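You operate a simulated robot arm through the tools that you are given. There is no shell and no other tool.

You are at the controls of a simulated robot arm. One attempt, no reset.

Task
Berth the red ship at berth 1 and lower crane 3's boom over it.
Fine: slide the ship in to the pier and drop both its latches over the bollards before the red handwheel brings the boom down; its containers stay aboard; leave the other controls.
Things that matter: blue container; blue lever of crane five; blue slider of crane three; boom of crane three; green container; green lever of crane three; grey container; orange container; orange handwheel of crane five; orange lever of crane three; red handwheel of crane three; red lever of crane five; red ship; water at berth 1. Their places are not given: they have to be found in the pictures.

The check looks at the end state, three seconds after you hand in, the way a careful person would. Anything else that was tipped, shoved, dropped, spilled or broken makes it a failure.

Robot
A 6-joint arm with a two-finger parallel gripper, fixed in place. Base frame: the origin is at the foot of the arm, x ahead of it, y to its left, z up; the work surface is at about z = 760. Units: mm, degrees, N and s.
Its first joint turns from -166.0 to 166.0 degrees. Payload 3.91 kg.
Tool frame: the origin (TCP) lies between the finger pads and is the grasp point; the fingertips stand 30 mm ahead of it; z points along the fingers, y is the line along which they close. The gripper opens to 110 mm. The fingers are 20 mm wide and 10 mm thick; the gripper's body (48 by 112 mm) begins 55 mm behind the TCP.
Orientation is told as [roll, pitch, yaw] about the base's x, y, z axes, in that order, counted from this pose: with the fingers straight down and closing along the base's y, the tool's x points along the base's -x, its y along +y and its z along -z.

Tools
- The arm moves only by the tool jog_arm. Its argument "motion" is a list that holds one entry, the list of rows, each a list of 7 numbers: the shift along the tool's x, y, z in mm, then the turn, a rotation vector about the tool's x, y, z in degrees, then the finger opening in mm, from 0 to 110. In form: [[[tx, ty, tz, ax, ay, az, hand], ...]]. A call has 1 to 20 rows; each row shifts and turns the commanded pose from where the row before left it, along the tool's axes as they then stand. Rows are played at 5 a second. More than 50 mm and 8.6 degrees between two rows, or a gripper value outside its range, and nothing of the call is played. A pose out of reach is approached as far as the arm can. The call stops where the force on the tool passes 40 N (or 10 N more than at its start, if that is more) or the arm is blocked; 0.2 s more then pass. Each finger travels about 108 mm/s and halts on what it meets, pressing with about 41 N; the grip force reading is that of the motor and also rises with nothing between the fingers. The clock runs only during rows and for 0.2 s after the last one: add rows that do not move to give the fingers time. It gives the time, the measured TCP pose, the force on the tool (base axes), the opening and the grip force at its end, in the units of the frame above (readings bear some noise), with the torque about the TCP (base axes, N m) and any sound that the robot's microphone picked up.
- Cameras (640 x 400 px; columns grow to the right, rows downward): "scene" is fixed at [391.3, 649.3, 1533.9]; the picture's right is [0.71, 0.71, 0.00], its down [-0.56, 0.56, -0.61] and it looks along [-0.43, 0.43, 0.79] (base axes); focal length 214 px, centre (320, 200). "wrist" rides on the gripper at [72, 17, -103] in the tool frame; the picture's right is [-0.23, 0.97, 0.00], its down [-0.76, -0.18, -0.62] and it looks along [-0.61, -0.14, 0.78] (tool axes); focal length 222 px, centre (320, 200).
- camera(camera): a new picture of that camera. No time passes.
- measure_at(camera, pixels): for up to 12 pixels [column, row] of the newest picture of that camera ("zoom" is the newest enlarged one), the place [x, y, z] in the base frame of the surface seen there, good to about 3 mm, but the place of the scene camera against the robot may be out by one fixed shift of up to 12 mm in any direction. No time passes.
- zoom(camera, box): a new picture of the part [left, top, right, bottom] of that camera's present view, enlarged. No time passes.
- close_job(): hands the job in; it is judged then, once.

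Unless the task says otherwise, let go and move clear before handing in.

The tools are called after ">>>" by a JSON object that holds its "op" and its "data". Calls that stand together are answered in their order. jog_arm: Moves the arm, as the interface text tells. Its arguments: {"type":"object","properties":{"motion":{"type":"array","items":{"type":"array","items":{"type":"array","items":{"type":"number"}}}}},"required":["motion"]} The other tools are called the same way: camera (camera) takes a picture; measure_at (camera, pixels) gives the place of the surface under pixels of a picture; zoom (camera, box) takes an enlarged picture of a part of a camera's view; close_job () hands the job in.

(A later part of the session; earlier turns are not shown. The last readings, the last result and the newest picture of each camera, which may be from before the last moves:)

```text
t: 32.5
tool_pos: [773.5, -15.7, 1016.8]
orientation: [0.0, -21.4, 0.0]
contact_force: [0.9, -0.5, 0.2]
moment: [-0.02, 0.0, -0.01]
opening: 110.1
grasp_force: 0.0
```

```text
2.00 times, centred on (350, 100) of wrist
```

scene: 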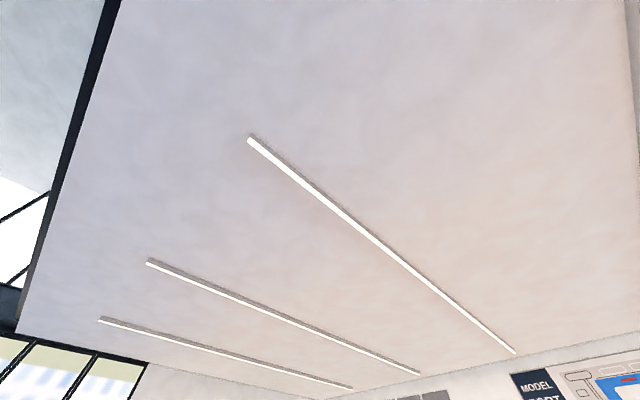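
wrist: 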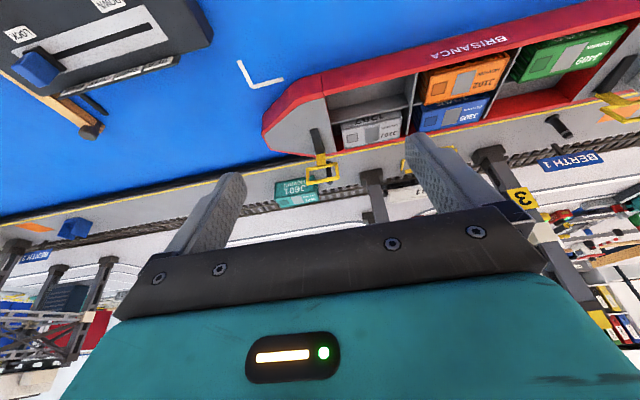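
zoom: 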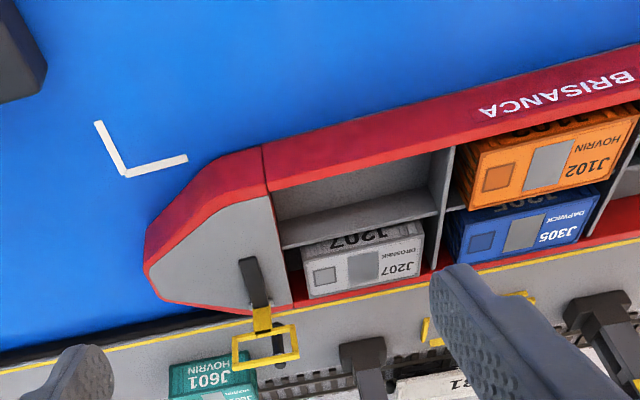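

>>> {"op": "measure_at", "data": {"camera": "zoom", "pixels": [[247, 265], [258, 305], [262, 322], [236, 366], [296, 356], [266, 361], [280, 355], [276, 330], [150, 255], [265, 160], [420, 122], [147, 268]]}}

```text
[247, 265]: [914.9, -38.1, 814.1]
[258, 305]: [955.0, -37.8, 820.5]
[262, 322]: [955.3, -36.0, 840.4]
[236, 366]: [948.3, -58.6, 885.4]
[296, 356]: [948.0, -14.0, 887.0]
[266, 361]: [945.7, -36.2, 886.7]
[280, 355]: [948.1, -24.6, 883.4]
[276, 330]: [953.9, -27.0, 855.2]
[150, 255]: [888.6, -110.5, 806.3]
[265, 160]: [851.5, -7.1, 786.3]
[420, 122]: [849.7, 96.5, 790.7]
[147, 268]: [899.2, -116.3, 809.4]
```

The bow latch centre is now y≈-37 against its bollard at -33, so the ship already moved about -14 and sits within tolerance. I'll check the stern latch too.

>>> {"op": "jog_arm", "data": {"motion": [[[0, 43, 0, 0, 0, 0, 110], [0, 43, 0, 0, 0, 0, 110], [0, 43, 0, 0, 0, 0, 110], [0, 43, 0, 0, 0, 0, 110], [0, 43, 0, 0, 0, 0, 110], [0, 43, 0, 0, 0, 0, 110], [0, 43, 0, 0, 0, 0, 110], [0, 43, 0, 0, 0, 0, 110], [0, 43, 0, 0, 0, 0, 110], [0, 13, 0, 0, 0, 0, 110], [0, 0, 0, 0, 0, 0, 110]]]}}

>>> {"op": "camera", "data": {"camera": "wrist"}}

>>> {"op": "zoom", "data": {"camera": "wrist", "box": [200, 0, 500, 200]}}

```text
t: 35.0
tool_pos: [771.6, 387.7, 1017.2]
orientation: [0.1, -21.3, 0.0]
contact_force: [1.0, 0.4, -0.3]
moment: [0.01, 0.01, 0.04]
opening: 110.2
grasp_force: 0.1
```

```text
taken
```

wrist: 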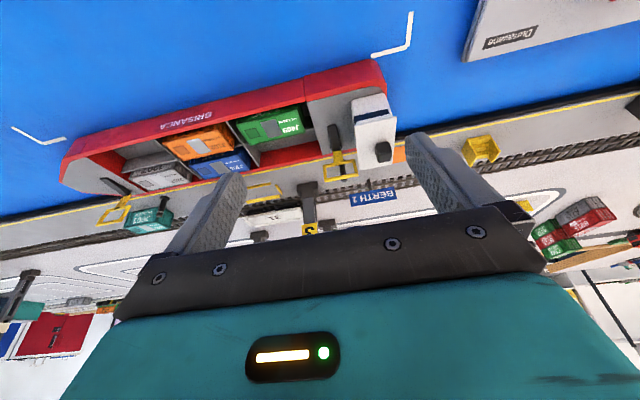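

```text
2.00 times, centred on (350, 100) of wrist
```

zoom: 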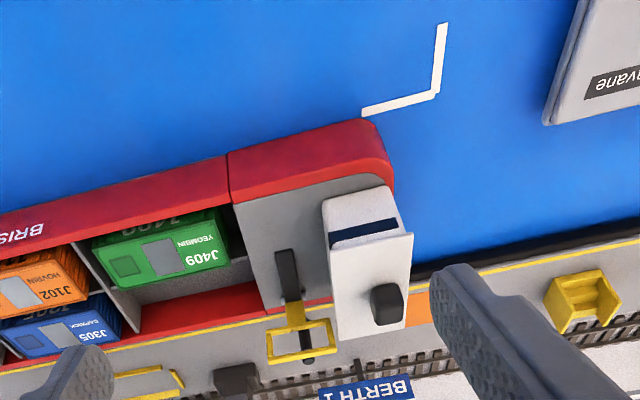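

>>> {"op": "measure_at", "data": {"camera": "zoom", "pixels": [[292, 295], [295, 312], [270, 361], [332, 350], [300, 356], [308, 358], [307, 340], [285, 255], [370, 125], [230, 160], [50, 215], [345, 335]]}}

```text
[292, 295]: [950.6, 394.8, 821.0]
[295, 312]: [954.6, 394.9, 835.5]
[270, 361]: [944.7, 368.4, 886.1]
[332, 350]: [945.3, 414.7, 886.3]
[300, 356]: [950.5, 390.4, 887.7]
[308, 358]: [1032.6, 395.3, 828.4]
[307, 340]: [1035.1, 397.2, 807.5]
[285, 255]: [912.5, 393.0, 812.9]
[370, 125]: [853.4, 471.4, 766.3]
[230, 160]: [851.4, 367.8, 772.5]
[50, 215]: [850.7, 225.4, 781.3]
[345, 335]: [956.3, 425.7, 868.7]
```

Stern latch centre ≈393–395 vs bollard 396, bow -36.5 vs -33: good alignment, both at hinge x≈955. Now back behind the ship at y≈184 for the final push against the pier.

>>> {"op": "jog_arm", "data": {"motion": [[[-4.3, -40.8, 1.67, 0, 0, 0, 110], [-4.3, -40.8, 1.67, 0, 0, 0, 110], [-4.3, -40.8, 1.67, 0, 0, 0, 110], [-4.3, -40.8, 1.67, 0, 0, 0, 110], [-4.3, -40.8, 1.67, 0, 0, 0, 110], [15.5, 0, 39.9, 0, 0, 0, 110], [15.5, 0, 39.9, 0, 0, 0, 110], [15.5, 0, 39.9, 0, 0, 0, 110], [15.5, 0, 39.9, 0, 0, 0, 110], [15.5, 0, 39.9, 0, 0, 0, 110], [0, 0, 0, 0, 0, 0, 110]]]}}

>>> {"op": "camera", "data": {"camera": "wrist"}}

```text
t: 37.4
tool_pos: [795.8, 180.6, 803.1]
orientation: [0.0, -21.2, 0.0]
contact_force: [-0.4, 0.7, 0.5]
moment: [0.02, 0.01, 0.01]
opening: 110.0
grasp_force: 0.0
```

```text
taken
```

wrist: 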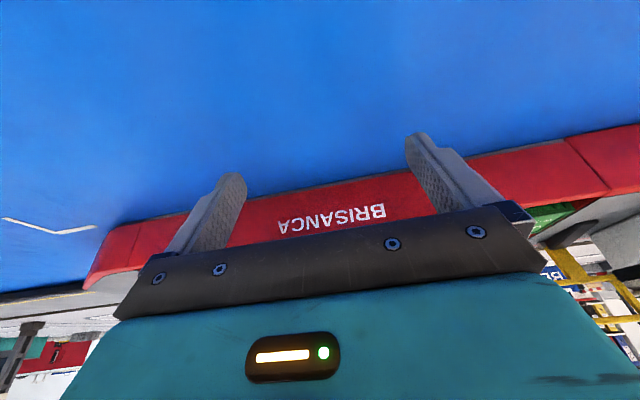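

Positioned behind the hull. Approaching, then pushing to about x=860.

>>> {"op": "jog_arm", "data": {"motion": [[[-7.46, 0, 2.9, 0, 0, 0, 110], [-7.46, 0, 2.9, 0, 0, 0, 110], [-7.46, 0, 2.9, 0, 0, 0, 110], [-3.73, 0, 1.45, 0, 0, 0, 110], [-3.73, 0, 1.45, 0, 0, 0, 110], [-3.73, 0, 1.45, 0, 0, 0, 110], [-3.73, 0, 1.45, 0, 0, 0, 110], [-3.73, 0, 1.45, 0, 0, 0, 110], [-3.73, 0, 1.45, 0, 0, 0, 110], [-3.73, 0, 1.45, 0, 0, 0, 110], [-3.73, 0, 1.45, 0, 0, 0, 110], [-3.73, 0, 1.45, 0, 0, 0, 110], [-3.73, 0, 1.45, 0, 0, 0, 110]]]}}

```text
t: 40.1
tool_pos: [855.8, 181.9, 802.8]
orientation: [-0.1, -21.0, 0.0]
contact_force: [-19.8, 0.0, 7.2]
moment: [-0.07, 0.35, 0.34]
opening: 109.9
grasp_force: 0.2
stopped in row 13: the force on the tool passed its limit at 48 N (the readings are from after the stop); the commanded pose is now the measured one
```

The force jumped at x=856: the hull is against the pier (ship moved ~26 mm, latch reach now ≈1032 vs bollards 1035). I'll back off and inspect.

>>> {"op": "jog_arm", "data": {"motion": [[[37, 0, -14.4, 0, 0, 0, 110], [-15.5, 0, -39.9, 0, 0, 0, 110], [-15.5, 0, -39.9, 0, 0, 0, 110], [-15.5, 0, -39.9, 0, 0, 0, 110], [-15.5, 0, -39.9, 0, 0, 0, 110], [-15.5, 0, -39.9, 0, 0, 0, 110], [0, 40, 0, 0, 0, 0, 110], [0, 40, 0, 0, 0, 0, 110], [0, 40, 0, 0, 0, 0, 110], [0, 40, 0, 0, 0, 0, 110], [0, 40, 0, 0, 0, 0, 110], [0, 0, 0, 0, 0, 0, 110]]]}}

>>> {"op": "camera", "data": {"camera": "wrist"}}

>>> {"op": "zoom", "data": {"camera": "wrist", "box": [200, 0, 500, 200]}}

```text
t: 42.7
tool_pos: [818.2, 382.7, 1016.6]
orientation: [0.0, -21.0, 0.0]
contact_force: [1.1, -0.8, 0.5]
moment: [0.02, -0.02, 0.02]
opening: 109.9
grasp_force: 0.1
```

```text
taken
```

wrist: 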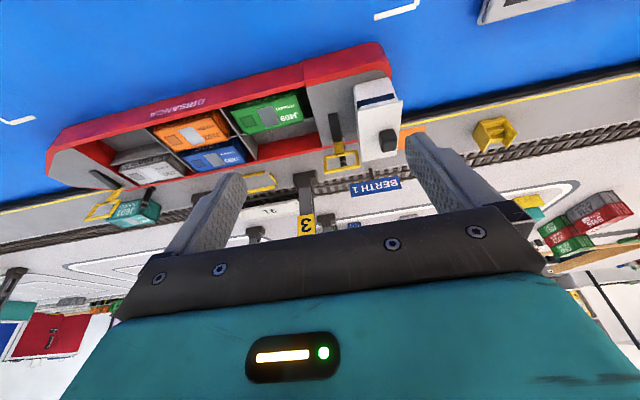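

```text
2.00 times, centred on (350, 100) of wrist
```

zoom: 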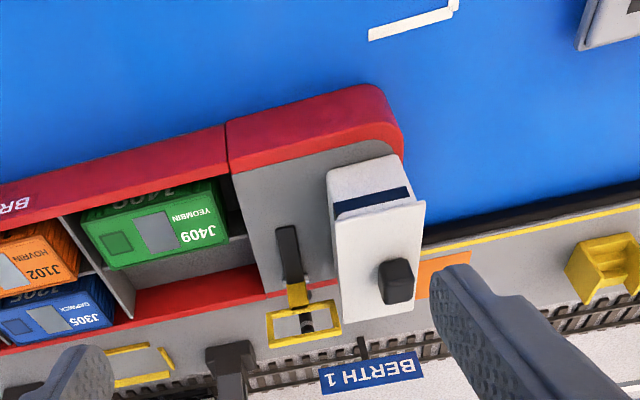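

>>> {"op": "measure_at", "data": {"camera": "zoom", "pixels": [[294, 277], [296, 293], [270, 345], [340, 330], [305, 338], [307, 327], [285, 232], [230, 150], [20, 200], [290, 250], [330, 305], [303, 287]]}}

>>> {"op": "measure_at", "data": {"camera": "wrist", "pixels": [[90, 172], [118, 187], [87, 218], [121, 207], [105, 213], [148, 191], [65, 135], [100, 122], [250, 80], [140, 185]]}}

>>> {"op": "zoom", "data": {"camera": "wrist", "box": [40, 110, 220, 250]}}

```text
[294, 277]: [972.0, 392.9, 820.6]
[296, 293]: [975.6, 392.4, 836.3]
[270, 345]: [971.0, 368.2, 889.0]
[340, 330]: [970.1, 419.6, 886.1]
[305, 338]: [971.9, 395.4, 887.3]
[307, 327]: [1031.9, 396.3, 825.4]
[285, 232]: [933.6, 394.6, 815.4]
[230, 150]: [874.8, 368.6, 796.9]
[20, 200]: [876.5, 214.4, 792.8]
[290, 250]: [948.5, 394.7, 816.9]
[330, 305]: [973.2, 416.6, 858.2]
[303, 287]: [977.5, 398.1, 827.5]
```

```text
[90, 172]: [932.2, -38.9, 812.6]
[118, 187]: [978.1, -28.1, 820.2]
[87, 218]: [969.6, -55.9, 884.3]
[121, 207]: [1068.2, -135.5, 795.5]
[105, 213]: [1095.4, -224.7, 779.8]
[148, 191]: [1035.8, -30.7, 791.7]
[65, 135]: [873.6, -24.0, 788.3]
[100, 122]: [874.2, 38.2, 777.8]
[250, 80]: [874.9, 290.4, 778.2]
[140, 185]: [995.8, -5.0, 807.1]
```

```text
2.86 times, centred on (130, 180) of wrist
```

zoom: 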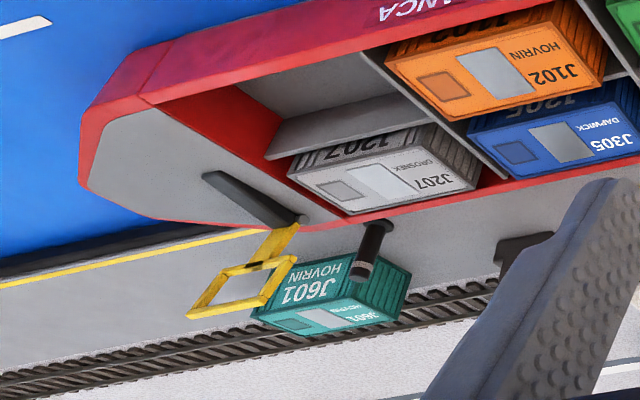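

Near side reads 874–876 along its length, so the ship lies flush, and both loops line up with their bollards. Next I'll go to the bow latch with fingers slightly open (34 mm, so they push the loop's side bars), tilted 30°.

>>> {"op": "jog_arm", "data": {"motion": [[[0, 0, 0, 0, -8.5, 0, 34], [-1.2, -41.8, 8.4, 0, 0, 0, 34], [-1.2, -41.8, 8.4, 0, 0, 0, 34], [-1.2, -41.8, 8.4, 0, 0, 0, 34], [-1.2, -41.8, 8.4, 0, 0, 0, 34], [-1.2, -41.8, 8.4, 0, 0, 0, 34], [-1.2, -41.8, 8.4, 0, 0, 0, 34], [-1.2, -41.8, 8.4, 0, 0, 0, 34], [-1.2, -41.8, 8.4, 0, 0, 0, 34], [-1.2, -41.8, 8.4, 0, 0, 0, 34], [-1.2, -41.8, 8.4, 0, 0, 0, 34], [0, 0, 0, 0, 0, 0, 34]]]}}

>>> {"op": "camera", "data": {"camera": "wrist"}}

>>> {"op": "zoom", "data": {"camera": "wrist", "box": [200, 50, 440, 200]}}

```text
t: 45.3
tool_pos: [868.7, -35.5, 948.9]
orientation: [0.0, -29.5, 0.0]
contact_force: [-0.2, 0.2, -0.3]
moment: [-0.01, 0.0, 0.05]
opening: 34.0
grasp_force: 0.0
```

```text
taken
```

wrist: 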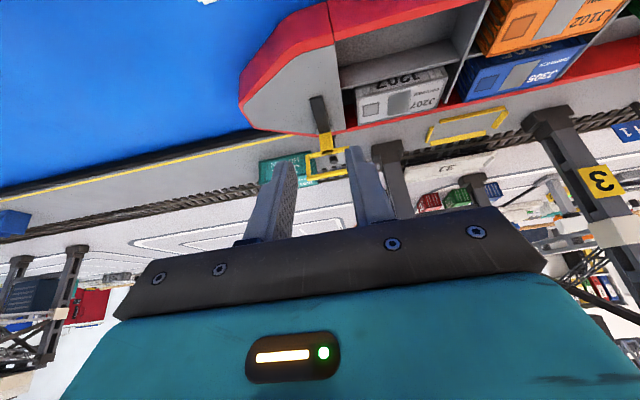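

```text
2.67 times, centred on (320, 125) of wrist
```

zoom: 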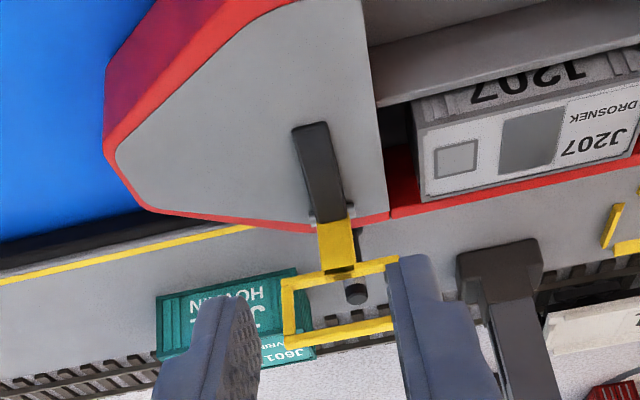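

>>> {"op": "measure_at", "data": {"camera": "zoom", "pixels": [[288, 340], [388, 325], [340, 333], [288, 282], [320, 185], [307, 130], [336, 230], [337, 262], [380, 265], [340, 277], [356, 296], [320, 212]]}}

```text
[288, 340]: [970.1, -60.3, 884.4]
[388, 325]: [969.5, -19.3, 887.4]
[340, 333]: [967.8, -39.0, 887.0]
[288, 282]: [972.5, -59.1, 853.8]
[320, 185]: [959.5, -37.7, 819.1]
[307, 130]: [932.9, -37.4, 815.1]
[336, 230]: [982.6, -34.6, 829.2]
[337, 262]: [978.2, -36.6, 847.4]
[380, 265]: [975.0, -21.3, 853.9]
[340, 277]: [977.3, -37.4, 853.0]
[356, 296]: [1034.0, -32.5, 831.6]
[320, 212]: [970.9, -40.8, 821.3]
```

The loop spans y -61..-15 (centre -38), its bollard at -32.5 lies within the opening. I'll centre on the loop, bring the tips behind it at z≈866 and begin pushing outward.

>>> {"op": "jog_arm", "data": {"motion": [[[-10.3, -1.2, 38.6, 0, 0, 0, 34], [-10.3, -1.2, 38.6, 0, 0, 0, 34], [-4.35, 0, 2.46, 0, 0, 0, 34], [-4.35, 0, 2.46, 0, 0, 0, 34], [-4.35, 0, 2.46, 0, 0, 0, 34], [-4.35, 0, 2.46, 0, 0, 0, 34], [-4.73, 0, 3.82, 0, 0, 0, 34], [-4.73, 0, 3.82, 0, 0, 0, 34]]]}}

>>> {"op": "camera", "data": {"camera": "wrist"}}

>>> {"op": "zoom", "data": {"camera": "wrist", "box": [200, 50, 440, 220]}}

```text
t: 47.1
tool_pos: [958.7, -37.5, 889.3]
orientation: [-0.1, -29.5, 0.1]
contact_force: [-0.6, -0.1, -0.3]
moment: [-0.01, 0.0, -0.01]
opening: 34.1
grasp_force: 0.1
```

```text
taken
```

wrist: 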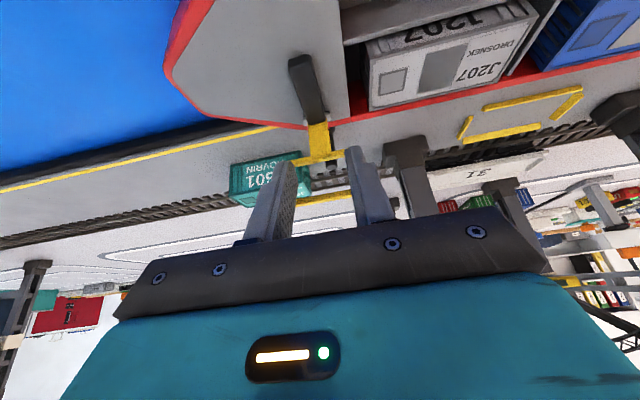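

```text
2.35 times, centred on (320, 135) of wrist
```

zoom: 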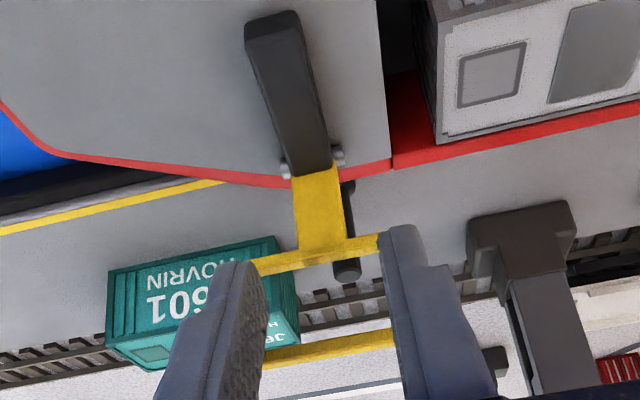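

The fingers meet both side bars and the loop begins to swing. I'll follow its arc outward.

>>> {"op": "jog_arm", "data": {"motion": [[[-4.33, 0, 4.52, 0, 0, 0, 34], [-4.33, 0, 4.52, 0, 0, 0, 34], [-4.33, 0, 4.52, 0, 0, 0, 34], [-4.33, 0, 4.52, 0, 0, 0, 34], [-4.33, 0, 4.52, 0, 0, 0, 34], [0, 0, 0, 0, 0, 0, 34]]]}}

>>> {"op": "camera", "data": {"camera": "wrist"}}

>>> {"op": "zoom", "data": {"camera": "wrist", "box": [200, 50, 440, 220]}}

```text
t: 48.5
tool_pos: [986.3, -38.4, 881.1]
orientation: [-0.1, -29.6, 0.0]
contact_force: [0.1, 0.4, 0.1]
moment: [0.02, 0.0, 0.01]
opening: 33.9
grasp_force: 0.2
```

```text
taken
```

wrist: 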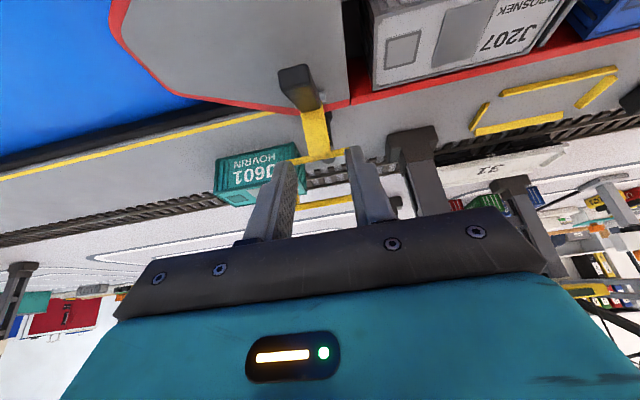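

```text
2.35 times, centred on (320, 135) of wrist
```

zoom: 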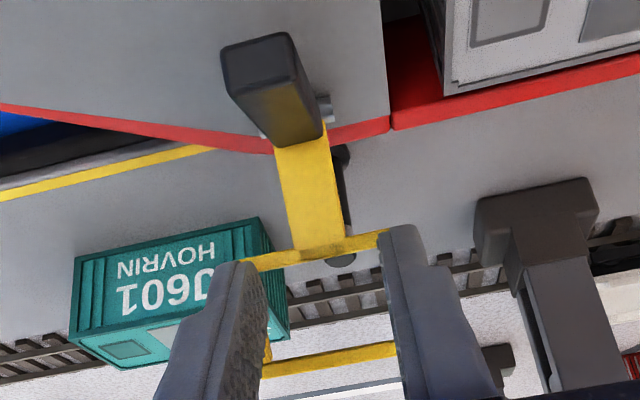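

The lever is rising and the loop swings out without resistance. I'll continue down the arc.

>>> {"op": "jog_arm", "data": {"motion": [[[-1.63, 0, 6.66, 0, 0, 0, 34], [-1.63, 0, 6.66, 0, 0, 0, 34], [-1.63, 0, 6.66, 0, 0, 0, 34], [1.27, 0, 7.32, 0, 0, 0, 34], [1.27, 0, 7.32, 0, 0, 0, 34], [0, 0, 0, 0, 0, 0, 34]]]}}

>>> {"op": "camera", "data": {"camera": "wrist"}}

>>> {"op": "zoom", "data": {"camera": "wrist", "box": [200, 50, 440, 220]}}

```text
t: 49.9
tool_pos: [1005.2, -37.1, 851.5]
orientation: [-0.1, -29.5, 0.0]
contact_force: [-0.1, -0.1, 1.1]
moment: [-0.01, 0.02, 0.02]
opening: 34.2
grasp_force: 0.1
```

```text
taken
```

wrist: 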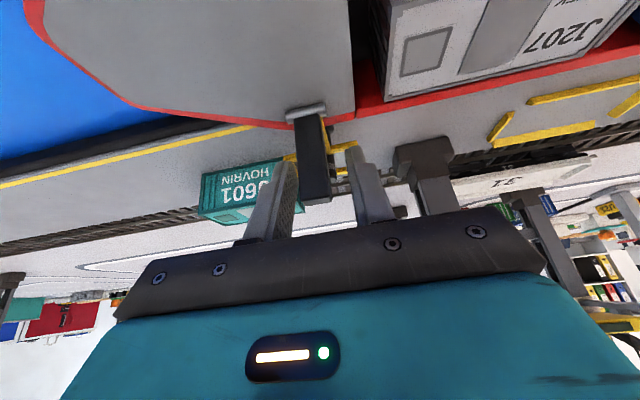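

```text
2.35 times, centred on (320, 135) of wrist
```

zoom: 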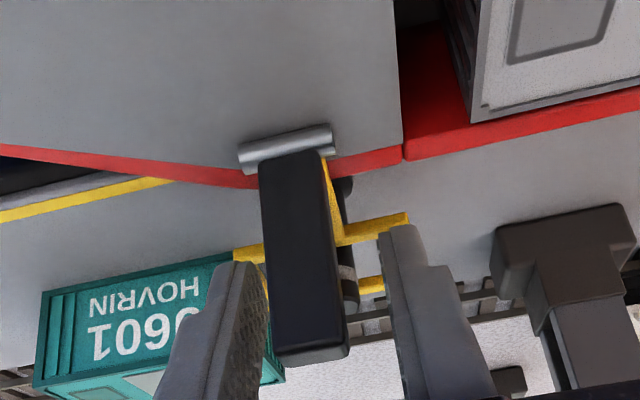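

The black lever now stands up between the fingers, so the loop is down around the bollard. I'll lift straight up and check.

>>> {"op": "jog_arm", "data": {"motion": [[[-9.84, 0, -17.4, 0, 0, 0, 34], [-14.8, 0, -26.1, 0, 0, 0, 34], [-19.7, 0, -34.8, 0, 0, 0, 34], [-19.7, 0, -34.8, 0, 0, 0, 34], [20, 0, -34.8, 0, 0, 0, 34], [34, 0, -22, 0, 0, 0, 34], [34, 0, -22, 0, 0, 0, 34], [0, 0, 0, 0, 0, 0, 34]]]}}

>>> {"op": "camera", "data": {"camera": "wrist"}}

>>> {"op": "zoom", "data": {"camera": "wrist", "box": [220, 50, 420, 200]}}

```text
t: 51.7
tool_pos: [891.8, -38.0, 1006.2]
orientation: [0.0, -29.6, 0.1]
contact_force: [0.8, 0.0, 0.8]
moment: [0.01, 0.02, -0.01]
opening: 34.2
grasp_force: 0.0
```

```text
taken
```

wrist: 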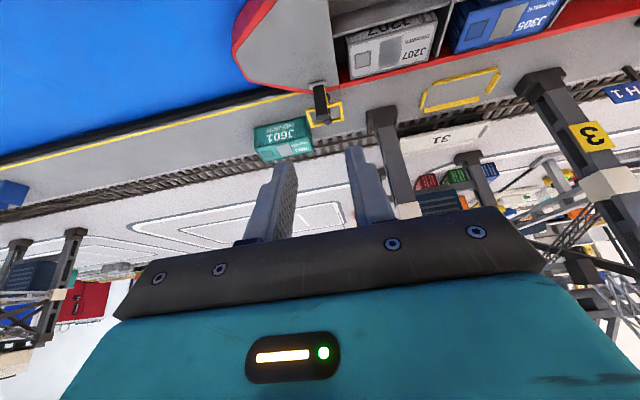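

```text
2.67 times, centred on (320, 125) of wrist
```

zoom: 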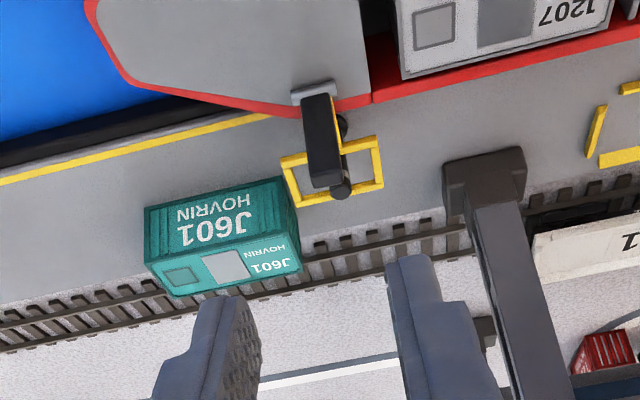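

>>> {"op": "measure_at", "data": {"camera": "zoom", "pixels": [[285, 165], [295, 200], [380, 182], [372, 142], [340, 192], [344, 120], [318, 180], [350, 142], [360, 188], [300, 165], [316, 100], [325, 195]]}}

>>> {"op": "zoom", "data": {"camera": "wrist", "box": [290, 75, 360, 135]}}

```text
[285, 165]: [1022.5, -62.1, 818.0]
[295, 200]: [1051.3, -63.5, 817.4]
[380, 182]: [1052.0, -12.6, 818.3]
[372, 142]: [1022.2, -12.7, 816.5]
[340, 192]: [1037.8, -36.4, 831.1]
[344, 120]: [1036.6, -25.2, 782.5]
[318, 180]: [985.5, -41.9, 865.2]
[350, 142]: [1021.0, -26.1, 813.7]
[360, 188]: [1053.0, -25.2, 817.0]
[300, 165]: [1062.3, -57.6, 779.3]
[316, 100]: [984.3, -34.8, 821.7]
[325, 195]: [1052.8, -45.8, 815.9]
```

```text
6.67 times, centred on (325, 105) of wrist
```

zoom: 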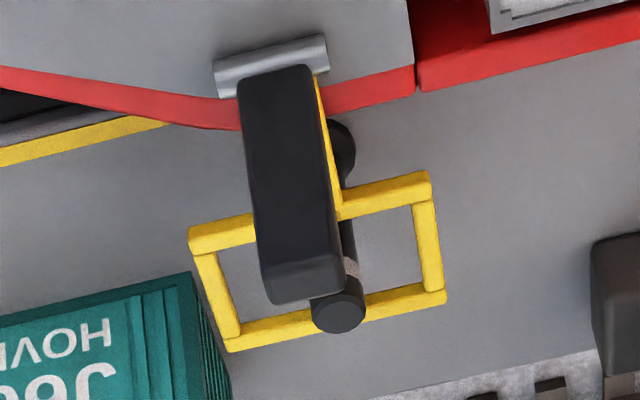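

The bow latch is right: loop flat at z≈817 (x 1021–1052, y -63..-12) and the bollard top at (1037,-36,831) sticks up through it. Now over to the stern latch.

>>> {"op": "jog_arm", "data": {"motion": [[[0, 41, 0, 0, 0, 0, 20], [0, 41, 0, 0, 0, 0, 0], [0, 41, 0, 0, 0, 0, 0], [0, 41, 0, 0, 0, 0, 0], [0, 41, 0, 0, 0, 0, 0], [0, 41, 0, 0, 0, 0, 0], [0, 41, 0, 0, 0, 0, 0], [0, 41, 0, 0, 0, 0, 0], [0, 41, 0, 0, 0, 0, 0], [0, 41, 0, 0, 0, 0, 0], [0, 0, 0, 0, 0, 0, 0]]]}}

>>> {"op": "camera", "data": {"camera": "wrist"}}

>>> {"op": "zoom", "data": {"camera": "wrist", "box": [270, 20, 450, 170]}}

```text
t: 54.1
tool_pos: [888.9, 374.1, 1005.6]
orientation: [-0.1, -29.5, 0.0]
contact_force: [0.2, 0.1, -0.1]
moment: [0.0, 0.01, -0.01]
opening: 0.0
grasp_force: 37.7
```

```text
taken
```

wrist: 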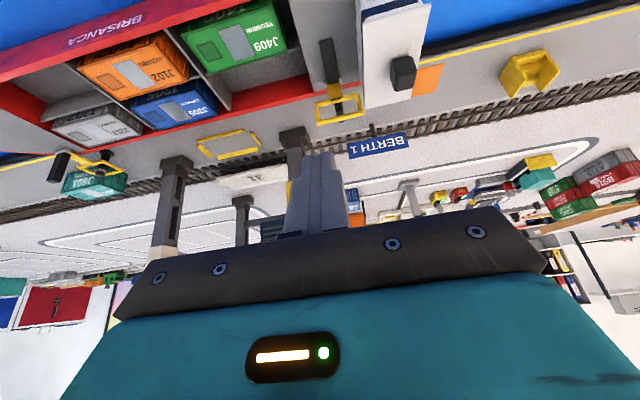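

```text
2.67 times, centred on (360, 95) of wrist
```

zoom: 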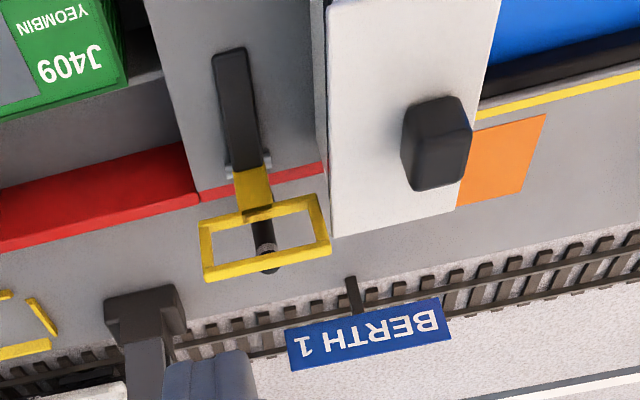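

The stern loop is still upright at (338,110) with the crane's leg and berth sign behind it. Measuring loop, deckhouse, leg and sign.

>>> {"op": "measure_at", "data": {"camera": "zoom", "pixels": [[206, 275], [328, 247], [265, 265], [204, 225], [240, 160], [254, 200], [328, 230], [455, 205], [145, 300], [150, 340], [300, 340], [270, 268]]}}

```text
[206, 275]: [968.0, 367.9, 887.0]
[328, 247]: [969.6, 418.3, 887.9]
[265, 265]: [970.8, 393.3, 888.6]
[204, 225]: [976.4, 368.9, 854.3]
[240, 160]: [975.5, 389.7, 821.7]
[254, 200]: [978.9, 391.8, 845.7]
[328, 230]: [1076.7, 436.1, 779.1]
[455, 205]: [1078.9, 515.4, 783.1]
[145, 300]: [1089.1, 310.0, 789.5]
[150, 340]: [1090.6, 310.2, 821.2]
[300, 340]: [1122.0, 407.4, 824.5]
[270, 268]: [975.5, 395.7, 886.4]
```

Loop spans y 368–419; leg (x≈1089) and sign (x≈1122) are out of the way. I'll push the loop's left side bar with closed fingers at y≈371, clear of the deckhouse.

>>> {"op": "jog_arm", "data": {"motion": [[[8.1, -1, 38.7, 0, 0, 0, 0], [8.1, -1, 38.7, 0, 0, 0, 0], [8.1, -1, 38.7, 0, 0, 0, 0], [-4.35, 0, 2.46, 0, 0, 0, 0], [-4.35, 0, 2.46, 0, 0, 0, 0], [-4.35, 0, 2.46, 0, 0, 0, 0], [-4.35, 0, 2.46, 0, 0, 0, 0], [-4.73, 0, 3.82, 0, 0, 0, 0], [-4.73, 0, 3.82, 0, 0, 0, 0], [-4.33, 0, 4.52, 0, 0, 0, 0], [0, 0, 0, 0, 0, 0, 0]]]}}

>>> {"op": "camera", "data": {"camera": "wrist"}}

>>> {"op": "zoom", "data": {"camera": "wrist", "box": [240, 50, 440, 200]}}

```text
t: 56.5
tool_pos: [963.7, 369.0, 889.5]
orientation: [0.0, -29.4, 0.0]
contact_force: [-1.4, 0.3, 0.3]
moment: [-0.02, 0.01, 0.02]
opening: 0.0
grasp_force: 37.2
```

```text
taken
```

wrist: 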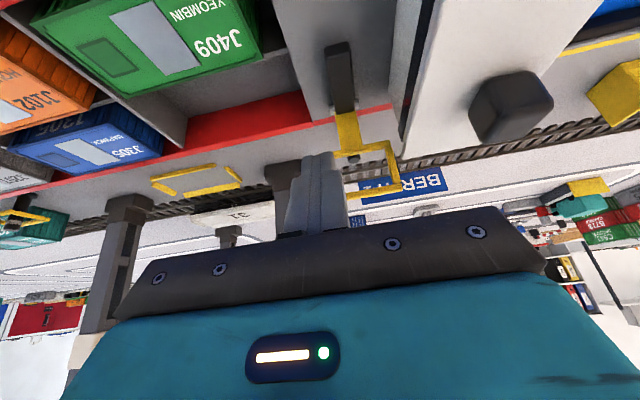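

```text
2.67 times, centred on (340, 125) of wrist
```

zoom: 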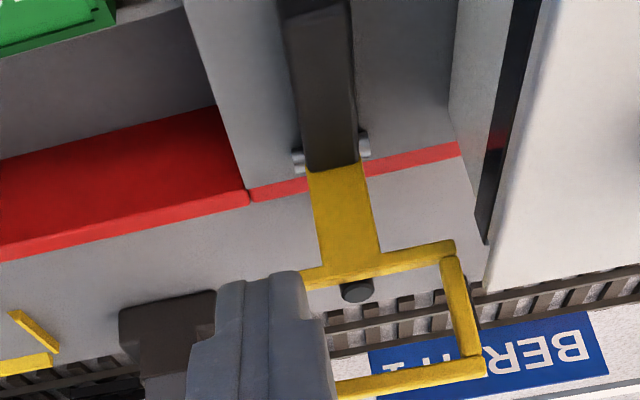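

The loop is swinging out. Continuing along the same arc.

>>> {"op": "jog_arm", "data": {"motion": [[[-4.33, 0, 4.52, 0, 0, 0, 0], [-4.33, 0, 4.52, 0, 0, 0, 0], [-4.33, 0, 4.52, 0, 0, 0, 0], [-4.33, 0, 4.52, 0, 0, 0, 0], [-1.63, 0, 6.66, 0, 0, 0, 0], [-1.63, 0, 6.66, 0, 0, 0, 0], [0, 0, 0, 0, 0, 0, 0]]]}}

>>> {"op": "camera", "data": {"camera": "wrist"}}

>>> {"op": "zoom", "data": {"camera": "wrist", "box": [240, 50, 440, 200]}}

```text
t: 58.1
tool_pos: [997.3, 369.1, 872.5]
orientation: [-0.2, -29.4, 0.0]
contact_force: [-0.5, 0.5, -0.4]
moment: [0.0, 0.0, -0.02]
opening: 0.0
grasp_force: 38.1
```

```text
taken
```

wrist: 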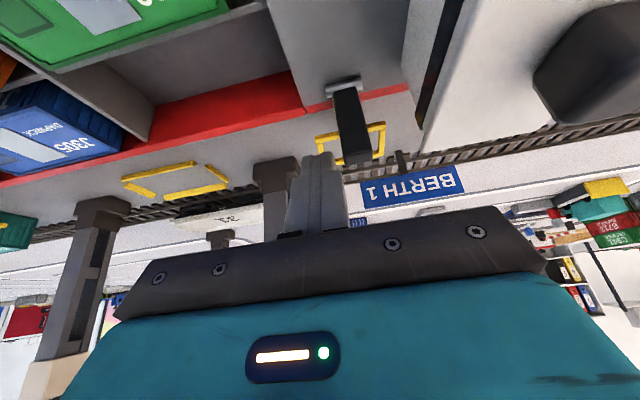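

```text
2.67 times, centred on (340, 125) of wrist
```

zoom: 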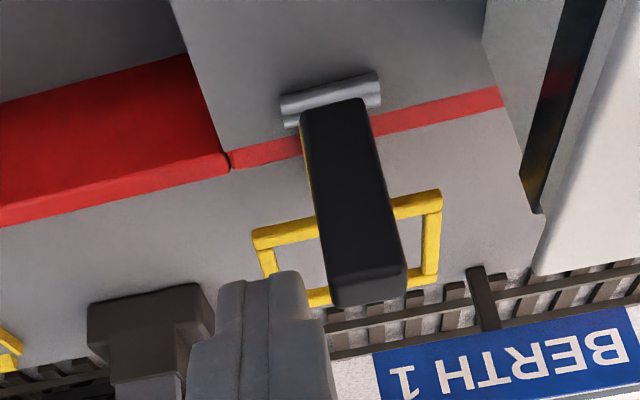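

The lever stands up and the loop has dropped by itself. I'll lift clear and verify it surrounds the bollard.

>>> {"op": "jog_arm", "data": {"motion": [[[-9.84, 0, -17.4, 0, 0, 0, 0], [-14.8, 0, -26.1, 0, 0, 0, 0], [-19.7, 0, -34.8, 0, 0, 0, 0], [-19.7, 0, -34.8, 0, 0, 0, 0], [20, 0, -34.8, 0, 0, 0, 0], [34, 0, -22, 0, 0, 0, 0], [34, 0, -22, 0, 0, 0, 0], [34, 0, 0, 0, 0, 0, 0], [0, 0, 0, 0, 0, 0, 0]]]}}

>>> {"op": "camera", "data": {"camera": "wrist"}}

>>> {"op": "zoom", "data": {"camera": "wrist", "box": [290, 60, 390, 130]}}

```text
t: 60.1
tool_pos: [852.3, 369.3, 1010.1]
orientation: [-0.2, -29.4, 0.0]
contact_force: [-0.6, -0.7, 0.2]
moment: [-0.01, 0.0, 0.02]
opening: 0.0
grasp_force: 37.7
```

```text
taken
```

wrist: 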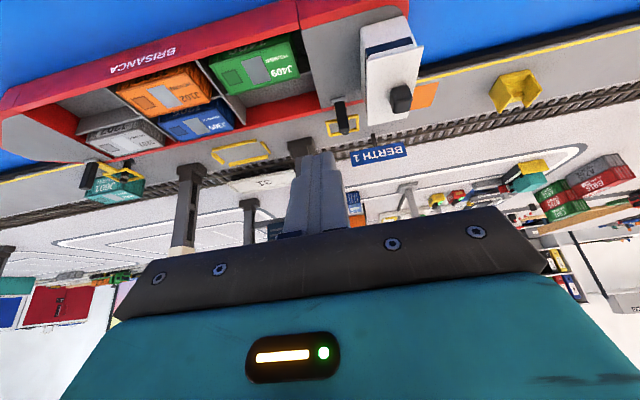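

```text
5.71 times, centred on (340, 95) of wrist
```

zoom: 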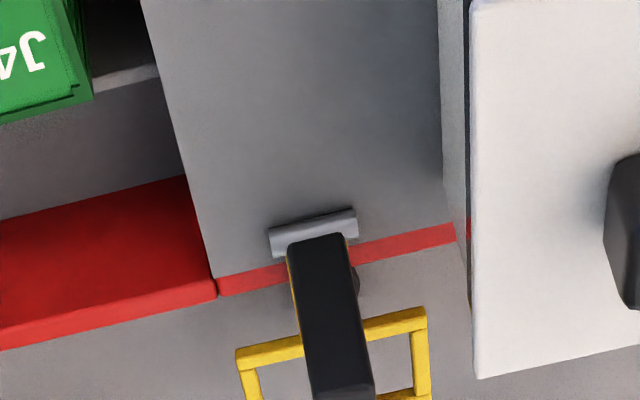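

>>> {"op": "zoom", "data": {"camera": "wrist", "box": [310, 85, 380, 150]}}

>>> {"op": "measure_at", "data": {"camera": "wrist", "pixels": [[329, 124], [332, 136], [358, 131], [357, 116], [341, 130], [345, 135], [346, 128], [340, 102], [353, 112]]}}

```text
6.15 times, centred on (345, 118) of wrist
```

zoom: 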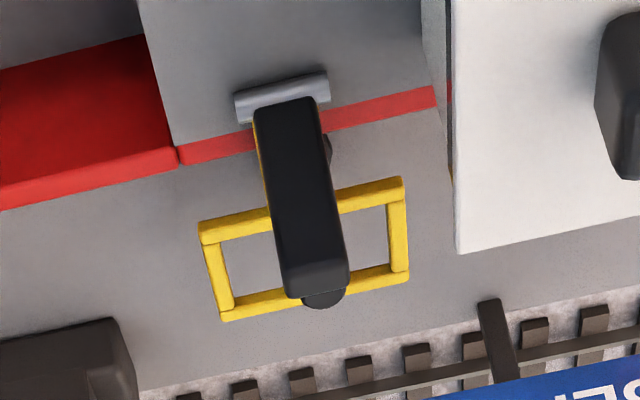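

```text
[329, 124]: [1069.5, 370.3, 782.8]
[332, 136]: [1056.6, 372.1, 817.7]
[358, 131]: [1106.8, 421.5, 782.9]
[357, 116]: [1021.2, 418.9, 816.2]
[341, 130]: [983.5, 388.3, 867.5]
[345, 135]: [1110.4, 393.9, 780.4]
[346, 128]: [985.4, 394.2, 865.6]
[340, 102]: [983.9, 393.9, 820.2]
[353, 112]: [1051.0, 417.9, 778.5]
```

Both latches are down (stern loop flat at z≈817, bollard top peeking past the lever). Now I'll level the hand and go to the red handwheel near (680,-454).

>>> {"op": "jog_arm", "data": {"motion": [[[0, -44, 0, 0, 7.35, 0, 50], [0, -44, 0, 0, 7.35, 0, 110], [0, -44, 0, 0, 7.35, 0, 110], [0, -44, 0, 0, 7.35, 0, 110], [13.6, -44.6, 0, 0, 0, 0, 110], [13.6, -44.6, 0, 0, 0, 0, 110], [13.6, -44.6, 0, 0, 0, 0, 110], [13.6, -44.6, 0, 0, 0, 0, 110], [13.6, -44.6, 0, 0, 0, 0, 110], [13.6, -44.6, 0, 0, 0, 0, 110], [13.6, -44.6, 0, 0, 0, 0, 110], [13.6, -44.6, 0, 0, 0, 0, 110], [13.6, -44.6, 0, 0, 0, 0, 110], [13.6, -44.6, 0, 0, 0, 0, 110], [13.6, -44.6, 0, 0, 0, 0, 110], [13.6, -44.6, 0, 0, 0, 0, 110], [13.6, -44.6, 0, 0, 0, 0, 110], [13.6, -44.6, 0, 0, 0, 0, 110], [0, 0, 0, 0, 0, 0, 110]]]}}

>>> {"op": "camera", "data": {"camera": "wrist"}}

```text
t: 64.1
tool_pos: [662.2, -430.8, 1009.7]
orientation: [-0.2, -0.1, -0.1]
contact_force: [-0.4, 0.0, 0.3]
moment: [0.01, 0.0, 0.03]
opening: 110.1
grasp_force: 0.0
```

```text
taken
```

wrist: 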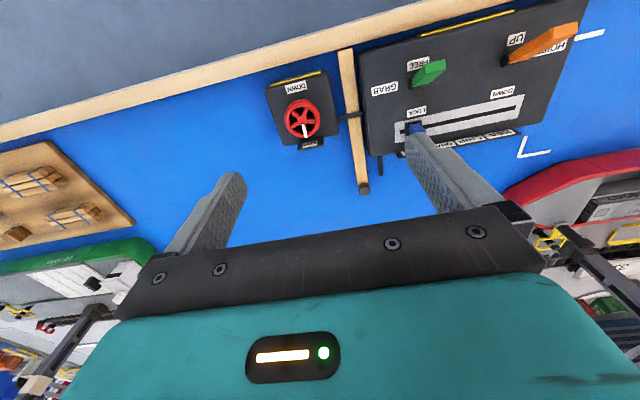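

>>> {"op": "zoom", "data": {"camera": "wrist", "box": [250, 60, 370, 160]}}

>>> {"op": "measure_at", "data": {"camera": "wrist", "pixels": [[301, 118], [284, 120], [320, 116], [300, 101], [304, 137], [305, 131], [270, 90], [326, 75], [280, 145], [335, 135], [296, 88], [312, 146]]}}

>>> {"op": "zoom", "data": {"camera": "wrist", "box": [340, 0, 600, 160]}}

```text
4.00 times, centred on (310, 110) of wrist
```

zoom: 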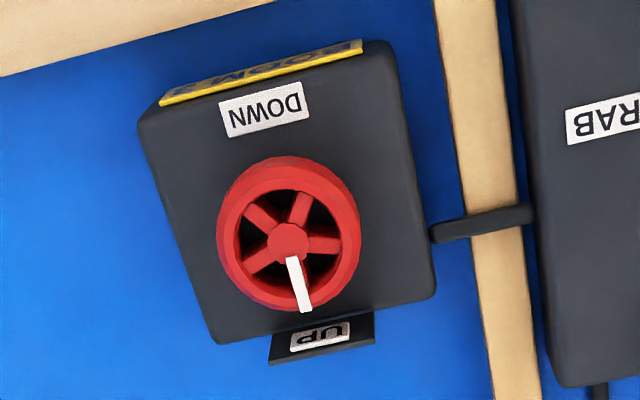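

```text
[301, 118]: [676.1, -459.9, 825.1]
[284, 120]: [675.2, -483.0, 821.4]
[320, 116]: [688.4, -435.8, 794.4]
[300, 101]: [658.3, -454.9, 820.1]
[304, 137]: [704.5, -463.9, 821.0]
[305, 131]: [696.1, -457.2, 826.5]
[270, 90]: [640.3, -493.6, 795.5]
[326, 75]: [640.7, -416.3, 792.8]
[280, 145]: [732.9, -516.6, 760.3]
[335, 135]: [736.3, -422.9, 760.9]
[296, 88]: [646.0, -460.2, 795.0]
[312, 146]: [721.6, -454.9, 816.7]
```

```text
2.46 times, centred on (470, 80) of wrist
```

zoom: 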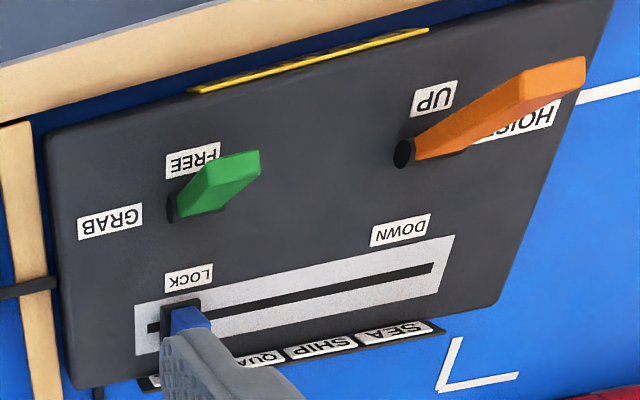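

The red handwheel (hub near (302,120)) has its white pointer toward "UP" (away from base), with "DOWN" on the opposite side: it needs half a turn. I'll measure the wheel's rim precisely.

>>> {"op": "zoom", "data": {"camera": "wrist", "box": [270, 80, 340, 155]}}

>>> {"op": "measure_at", "data": {"camera": "wrist", "pixels": [[302, 120], [287, 122], [316, 116], [299, 104], [305, 134], [289, 112], [315, 125], [293, 131], [309, 107], [304, 128], [303, 124], [313, 112]]}}

```text
5.33 times, centred on (305, 118) of wrist
```

zoom: 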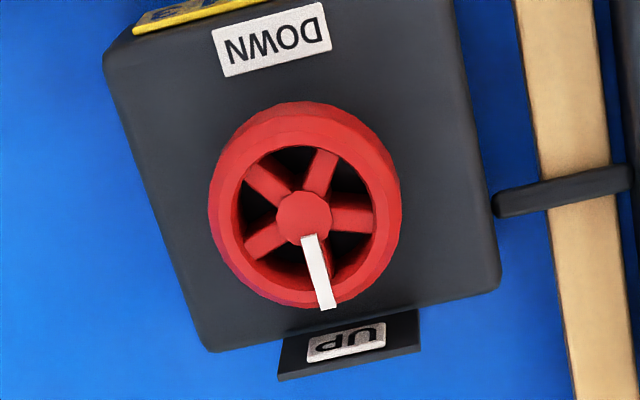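

```text
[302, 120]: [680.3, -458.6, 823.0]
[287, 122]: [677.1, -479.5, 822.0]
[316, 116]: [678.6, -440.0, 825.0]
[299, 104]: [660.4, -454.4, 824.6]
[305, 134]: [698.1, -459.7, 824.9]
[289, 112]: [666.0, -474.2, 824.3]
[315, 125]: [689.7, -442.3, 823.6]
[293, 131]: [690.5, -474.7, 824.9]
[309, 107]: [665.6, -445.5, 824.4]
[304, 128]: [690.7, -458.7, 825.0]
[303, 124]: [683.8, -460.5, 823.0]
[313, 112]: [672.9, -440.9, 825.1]
```

The wheel's centre is (678.3,-459.4), rim top z≈825, radius ≈24. I'll centre above it with the hand open 76 mm and lower the tips around the rim.

>>> {"op": "jog_arm", "data": {"motion": [[[-16.1, -28.6, 0, 0, 0, 0, 76], [0, 0, 40, 0, 0, 0, 76], [0, 0, 40, 0, 0, 0, 76], [0, 0, 40, 0, 0, 0, 76], [0, 0, 30, 0, 0, 0, 76], [0, 0, 0, 0, 0, 0, 76], [0, 0, 0, 0, 0, 0, 76]]]}}

>>> {"op": "camera", "data": {"camera": "wrist"}}

```text
t: 65.7
tool_pos: [677.2, -459.1, 861.9]
orientation: [-0.1, -0.1, -0.1]
contact_force: [0.2, -0.5, 0.7]
moment: [0.03, 0.0, 0.03]
opening: 75.6
grasp_force: 0.2
```

```text
taken
```

wrist: 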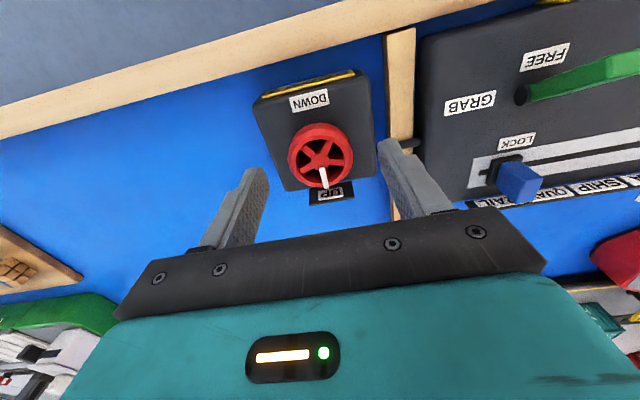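

Rechecking the wheel position from this closer view before closing in.

>>> {"op": "measure_at", "data": {"camera": "wrist", "pixels": [[322, 155], [294, 160], [347, 150], [316, 128], [326, 180], [325, 190], [300, 140], [343, 168]]}}

```text
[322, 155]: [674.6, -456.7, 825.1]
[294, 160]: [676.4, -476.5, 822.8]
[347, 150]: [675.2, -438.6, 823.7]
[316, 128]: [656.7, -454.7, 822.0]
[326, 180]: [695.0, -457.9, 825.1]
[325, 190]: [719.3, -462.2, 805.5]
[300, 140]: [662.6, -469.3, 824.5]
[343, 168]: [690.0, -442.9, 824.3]
```

Centre agrees within 2 mm. Lowering to z≈837 and closing on the rim.

>>> {"op": "jog_arm", "data": {"motion": [[[0, 0, 13, 0, 0, 0, 76], [0, 0.5, 12, 0, 0, 0, 76], [0, 0, 0, 0, 0, 0, 60], [0, 0, 0, 0, 0, 0, 50], [0, 0, 0, 0, 0, 0, 42], [0, 0, 0, 0, 0, 0, 36], [0, 0, 0, 0, 0, 0, 36]]]}}

>>> {"op": "camera", "data": {"camera": "wrist"}}

```text
t: 67.3
tool_pos: [679.1, -459.9, 835.7]
orientation: [-0.2, -0.1, -0.1]
contact_force: [4.4, -12.5, -0.6]
moment: [0.06, -0.56, -0.01]
opening: 47.6
grasp_force: 44.4
```

```text
taken
```

wrist: 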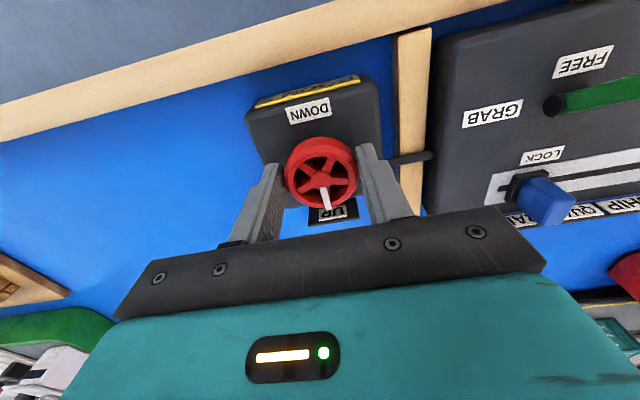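

The rim is gripped (47.6 mm). I'll relieve the small side force and test a few degrees of turn, watching the torque.

>>> {"op": "jog_arm", "data": {"motion": [[[-1.2, -1.3, 0, 0, 0, 0, 36], [0, 0, 0, 0, 0, 4, 36], [0, 0, 0, 0, 0, 4, 36], [0, 0, 0, 0, 0, 0, 36]]]}}

>>> {"op": "camera", "data": {"camera": "wrist"}}

```text
t: 68.3
tool_pos: [679.8, -459.5, 836.4]
orientation: [0.0, -0.1, -8.1]
contact_force: [1.2, 4.9, -0.9]
moment: [0.1, -0.22, 0.41]
opening: 47.1
grasp_force: 44.5
```

```text
taken
```

wrist: 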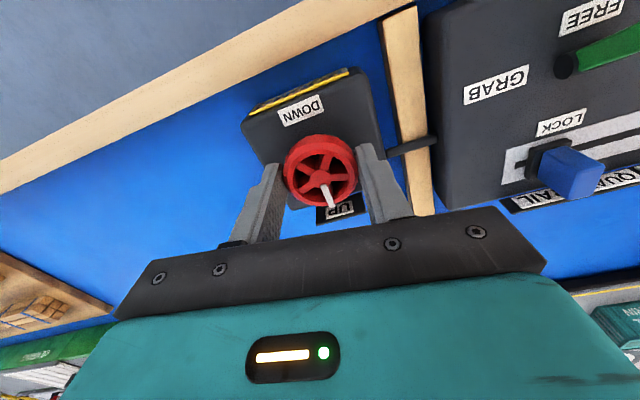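

Turning -8° gave 0.41 Nm; I'll zoom to see whether the pointer turned with the hand or slipped.

>>> {"op": "zoom", "data": {"camera": "wrist", "box": [270, 80, 390, 230]}}

>>> {"op": "measure_at", "data": {"camera": "wrist", "pixels": [[324, 188], [331, 206], [321, 178]]}}

```text
2.67 times, centred on (330, 155) of wrist
```

zoom: 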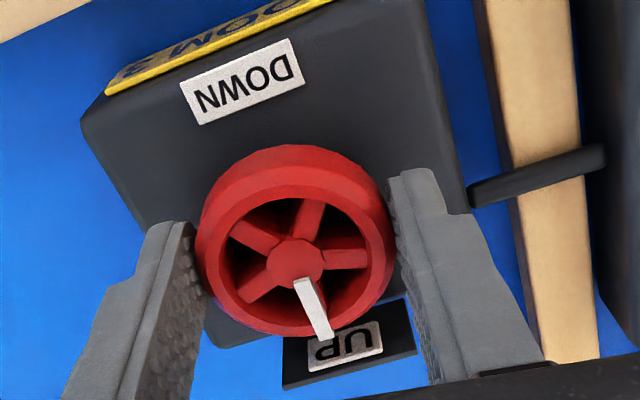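

```text
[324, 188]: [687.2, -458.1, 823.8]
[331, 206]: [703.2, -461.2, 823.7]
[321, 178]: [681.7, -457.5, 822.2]
```

The pointer has turned with the hand (about -9°). Before continuing I'll measure the UP plate, which a finger must not hit as it swings round.

>>> {"op": "measure_at", "data": {"camera": "zoom", "pixels": [[290, 350], [288, 385], [412, 345], [402, 305], [360, 335], [335, 365], [300, 338], [375, 315], [250, 330]]}}

```text
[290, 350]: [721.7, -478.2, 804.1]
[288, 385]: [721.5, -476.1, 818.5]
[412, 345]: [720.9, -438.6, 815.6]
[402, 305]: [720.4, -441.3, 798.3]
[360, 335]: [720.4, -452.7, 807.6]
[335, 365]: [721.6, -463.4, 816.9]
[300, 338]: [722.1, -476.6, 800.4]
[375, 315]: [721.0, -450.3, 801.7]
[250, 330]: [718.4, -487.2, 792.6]
```

The plate is vertical at x=721 (42 mm from the axis), while gripping fingers reach only 34 mm, so they clear. Continuing the turn by 64°.

>>> {"op": "jog_arm", "data": {"motion": [[[0, 0, 0, 0, 0, 8, 36], [0, 0, 0, 0, 0, 8, 36], [0, 0, 0, 0, 0, 8, 36], [0, 0, 0, 0, 0, 8, 36], [0, 0, 0, 0, 0, 0, 36]]]}}

>>> {"op": "camera", "data": {"camera": "wrist"}}

>>> {"op": "zoom", "data": {"camera": "wrist", "box": [240, 80, 400, 230]}}

```text
t: 69.5
tool_pos: [680.0, -459.2, 836.2]
orientation: [0.1, -0.1, -40.0]
contact_force: [9.1, 26.0, -1.7]
moment: [0.5, -0.24, 0.66]
opening: 47.4
grasp_force: 45.0
```

```text
taken
```

wrist: 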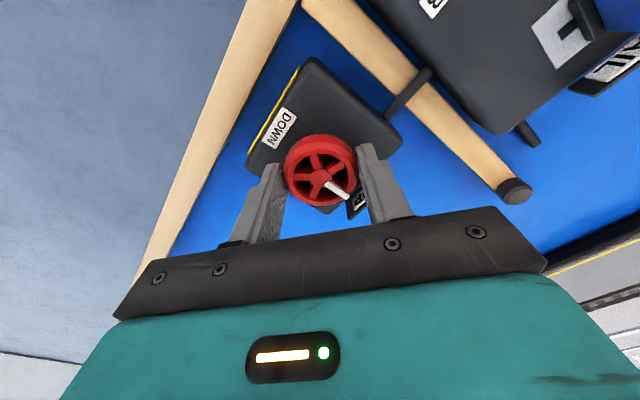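

```text
2.67 times, centred on (320, 155) of wrist
```

zoom: 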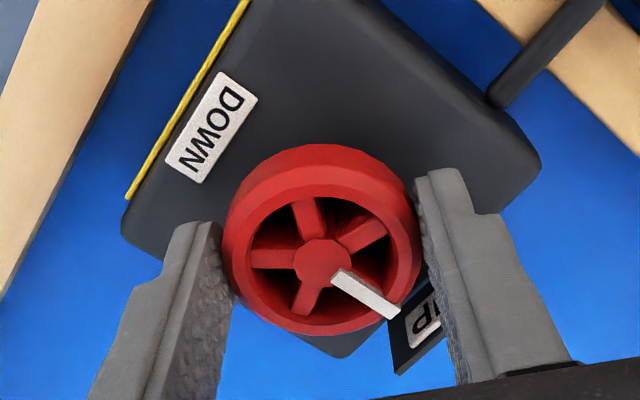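

The pointer still points at UP: in this direction the wheel only slips in the fingers, so it's at its stop. I'll relieve the side force and turn the other way.

>>> {"op": "jog_arm", "data": {"motion": [[[0.3, 1.0, 0, 0, 0, 0, 36], [0, 0, 0, 0, 0, -6, 36], [0, 0, 0, 0, 0, -6, 36], [0, 0, 0, 0, 0, -6, 36], [0, 0, 0, 0, 0, -6, 36], [0, 0, 0, 0, 0, -6, 36], [0, 0, 0, 0, 0, 0, 36]]]}}

>>> {"op": "camera", "data": {"camera": "wrist"}}

>>> {"op": "zoom", "data": {"camera": "wrist", "box": [240, 80, 400, 230]}}

```text
t: 71.1
tool_pos: [679.0, -460.0, 837.0]
orientation: [-0.1, -0.1, -10.0]
contact_force: [13.3, 10.8, 7.7]
moment: [0.61, -0.62, 0.01]
opening: 47.4
grasp_force: 45.3
```

```text
taken
```

wrist: 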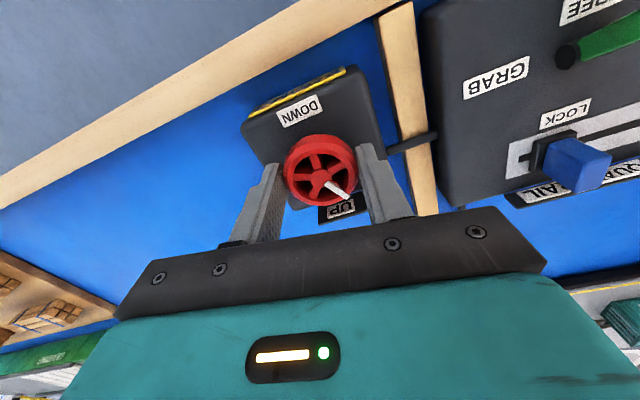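

```text
2.67 times, centred on (320, 155) of wrist
```

zoom: 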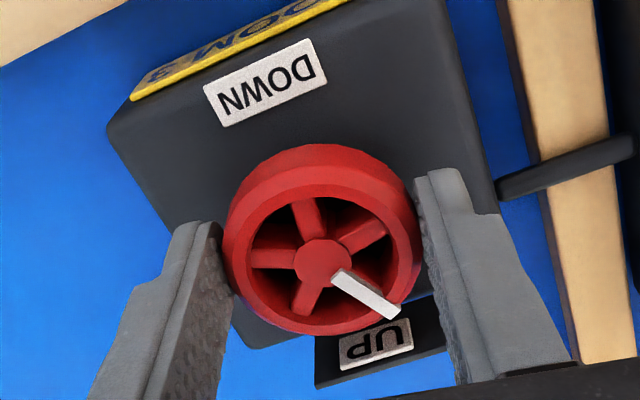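

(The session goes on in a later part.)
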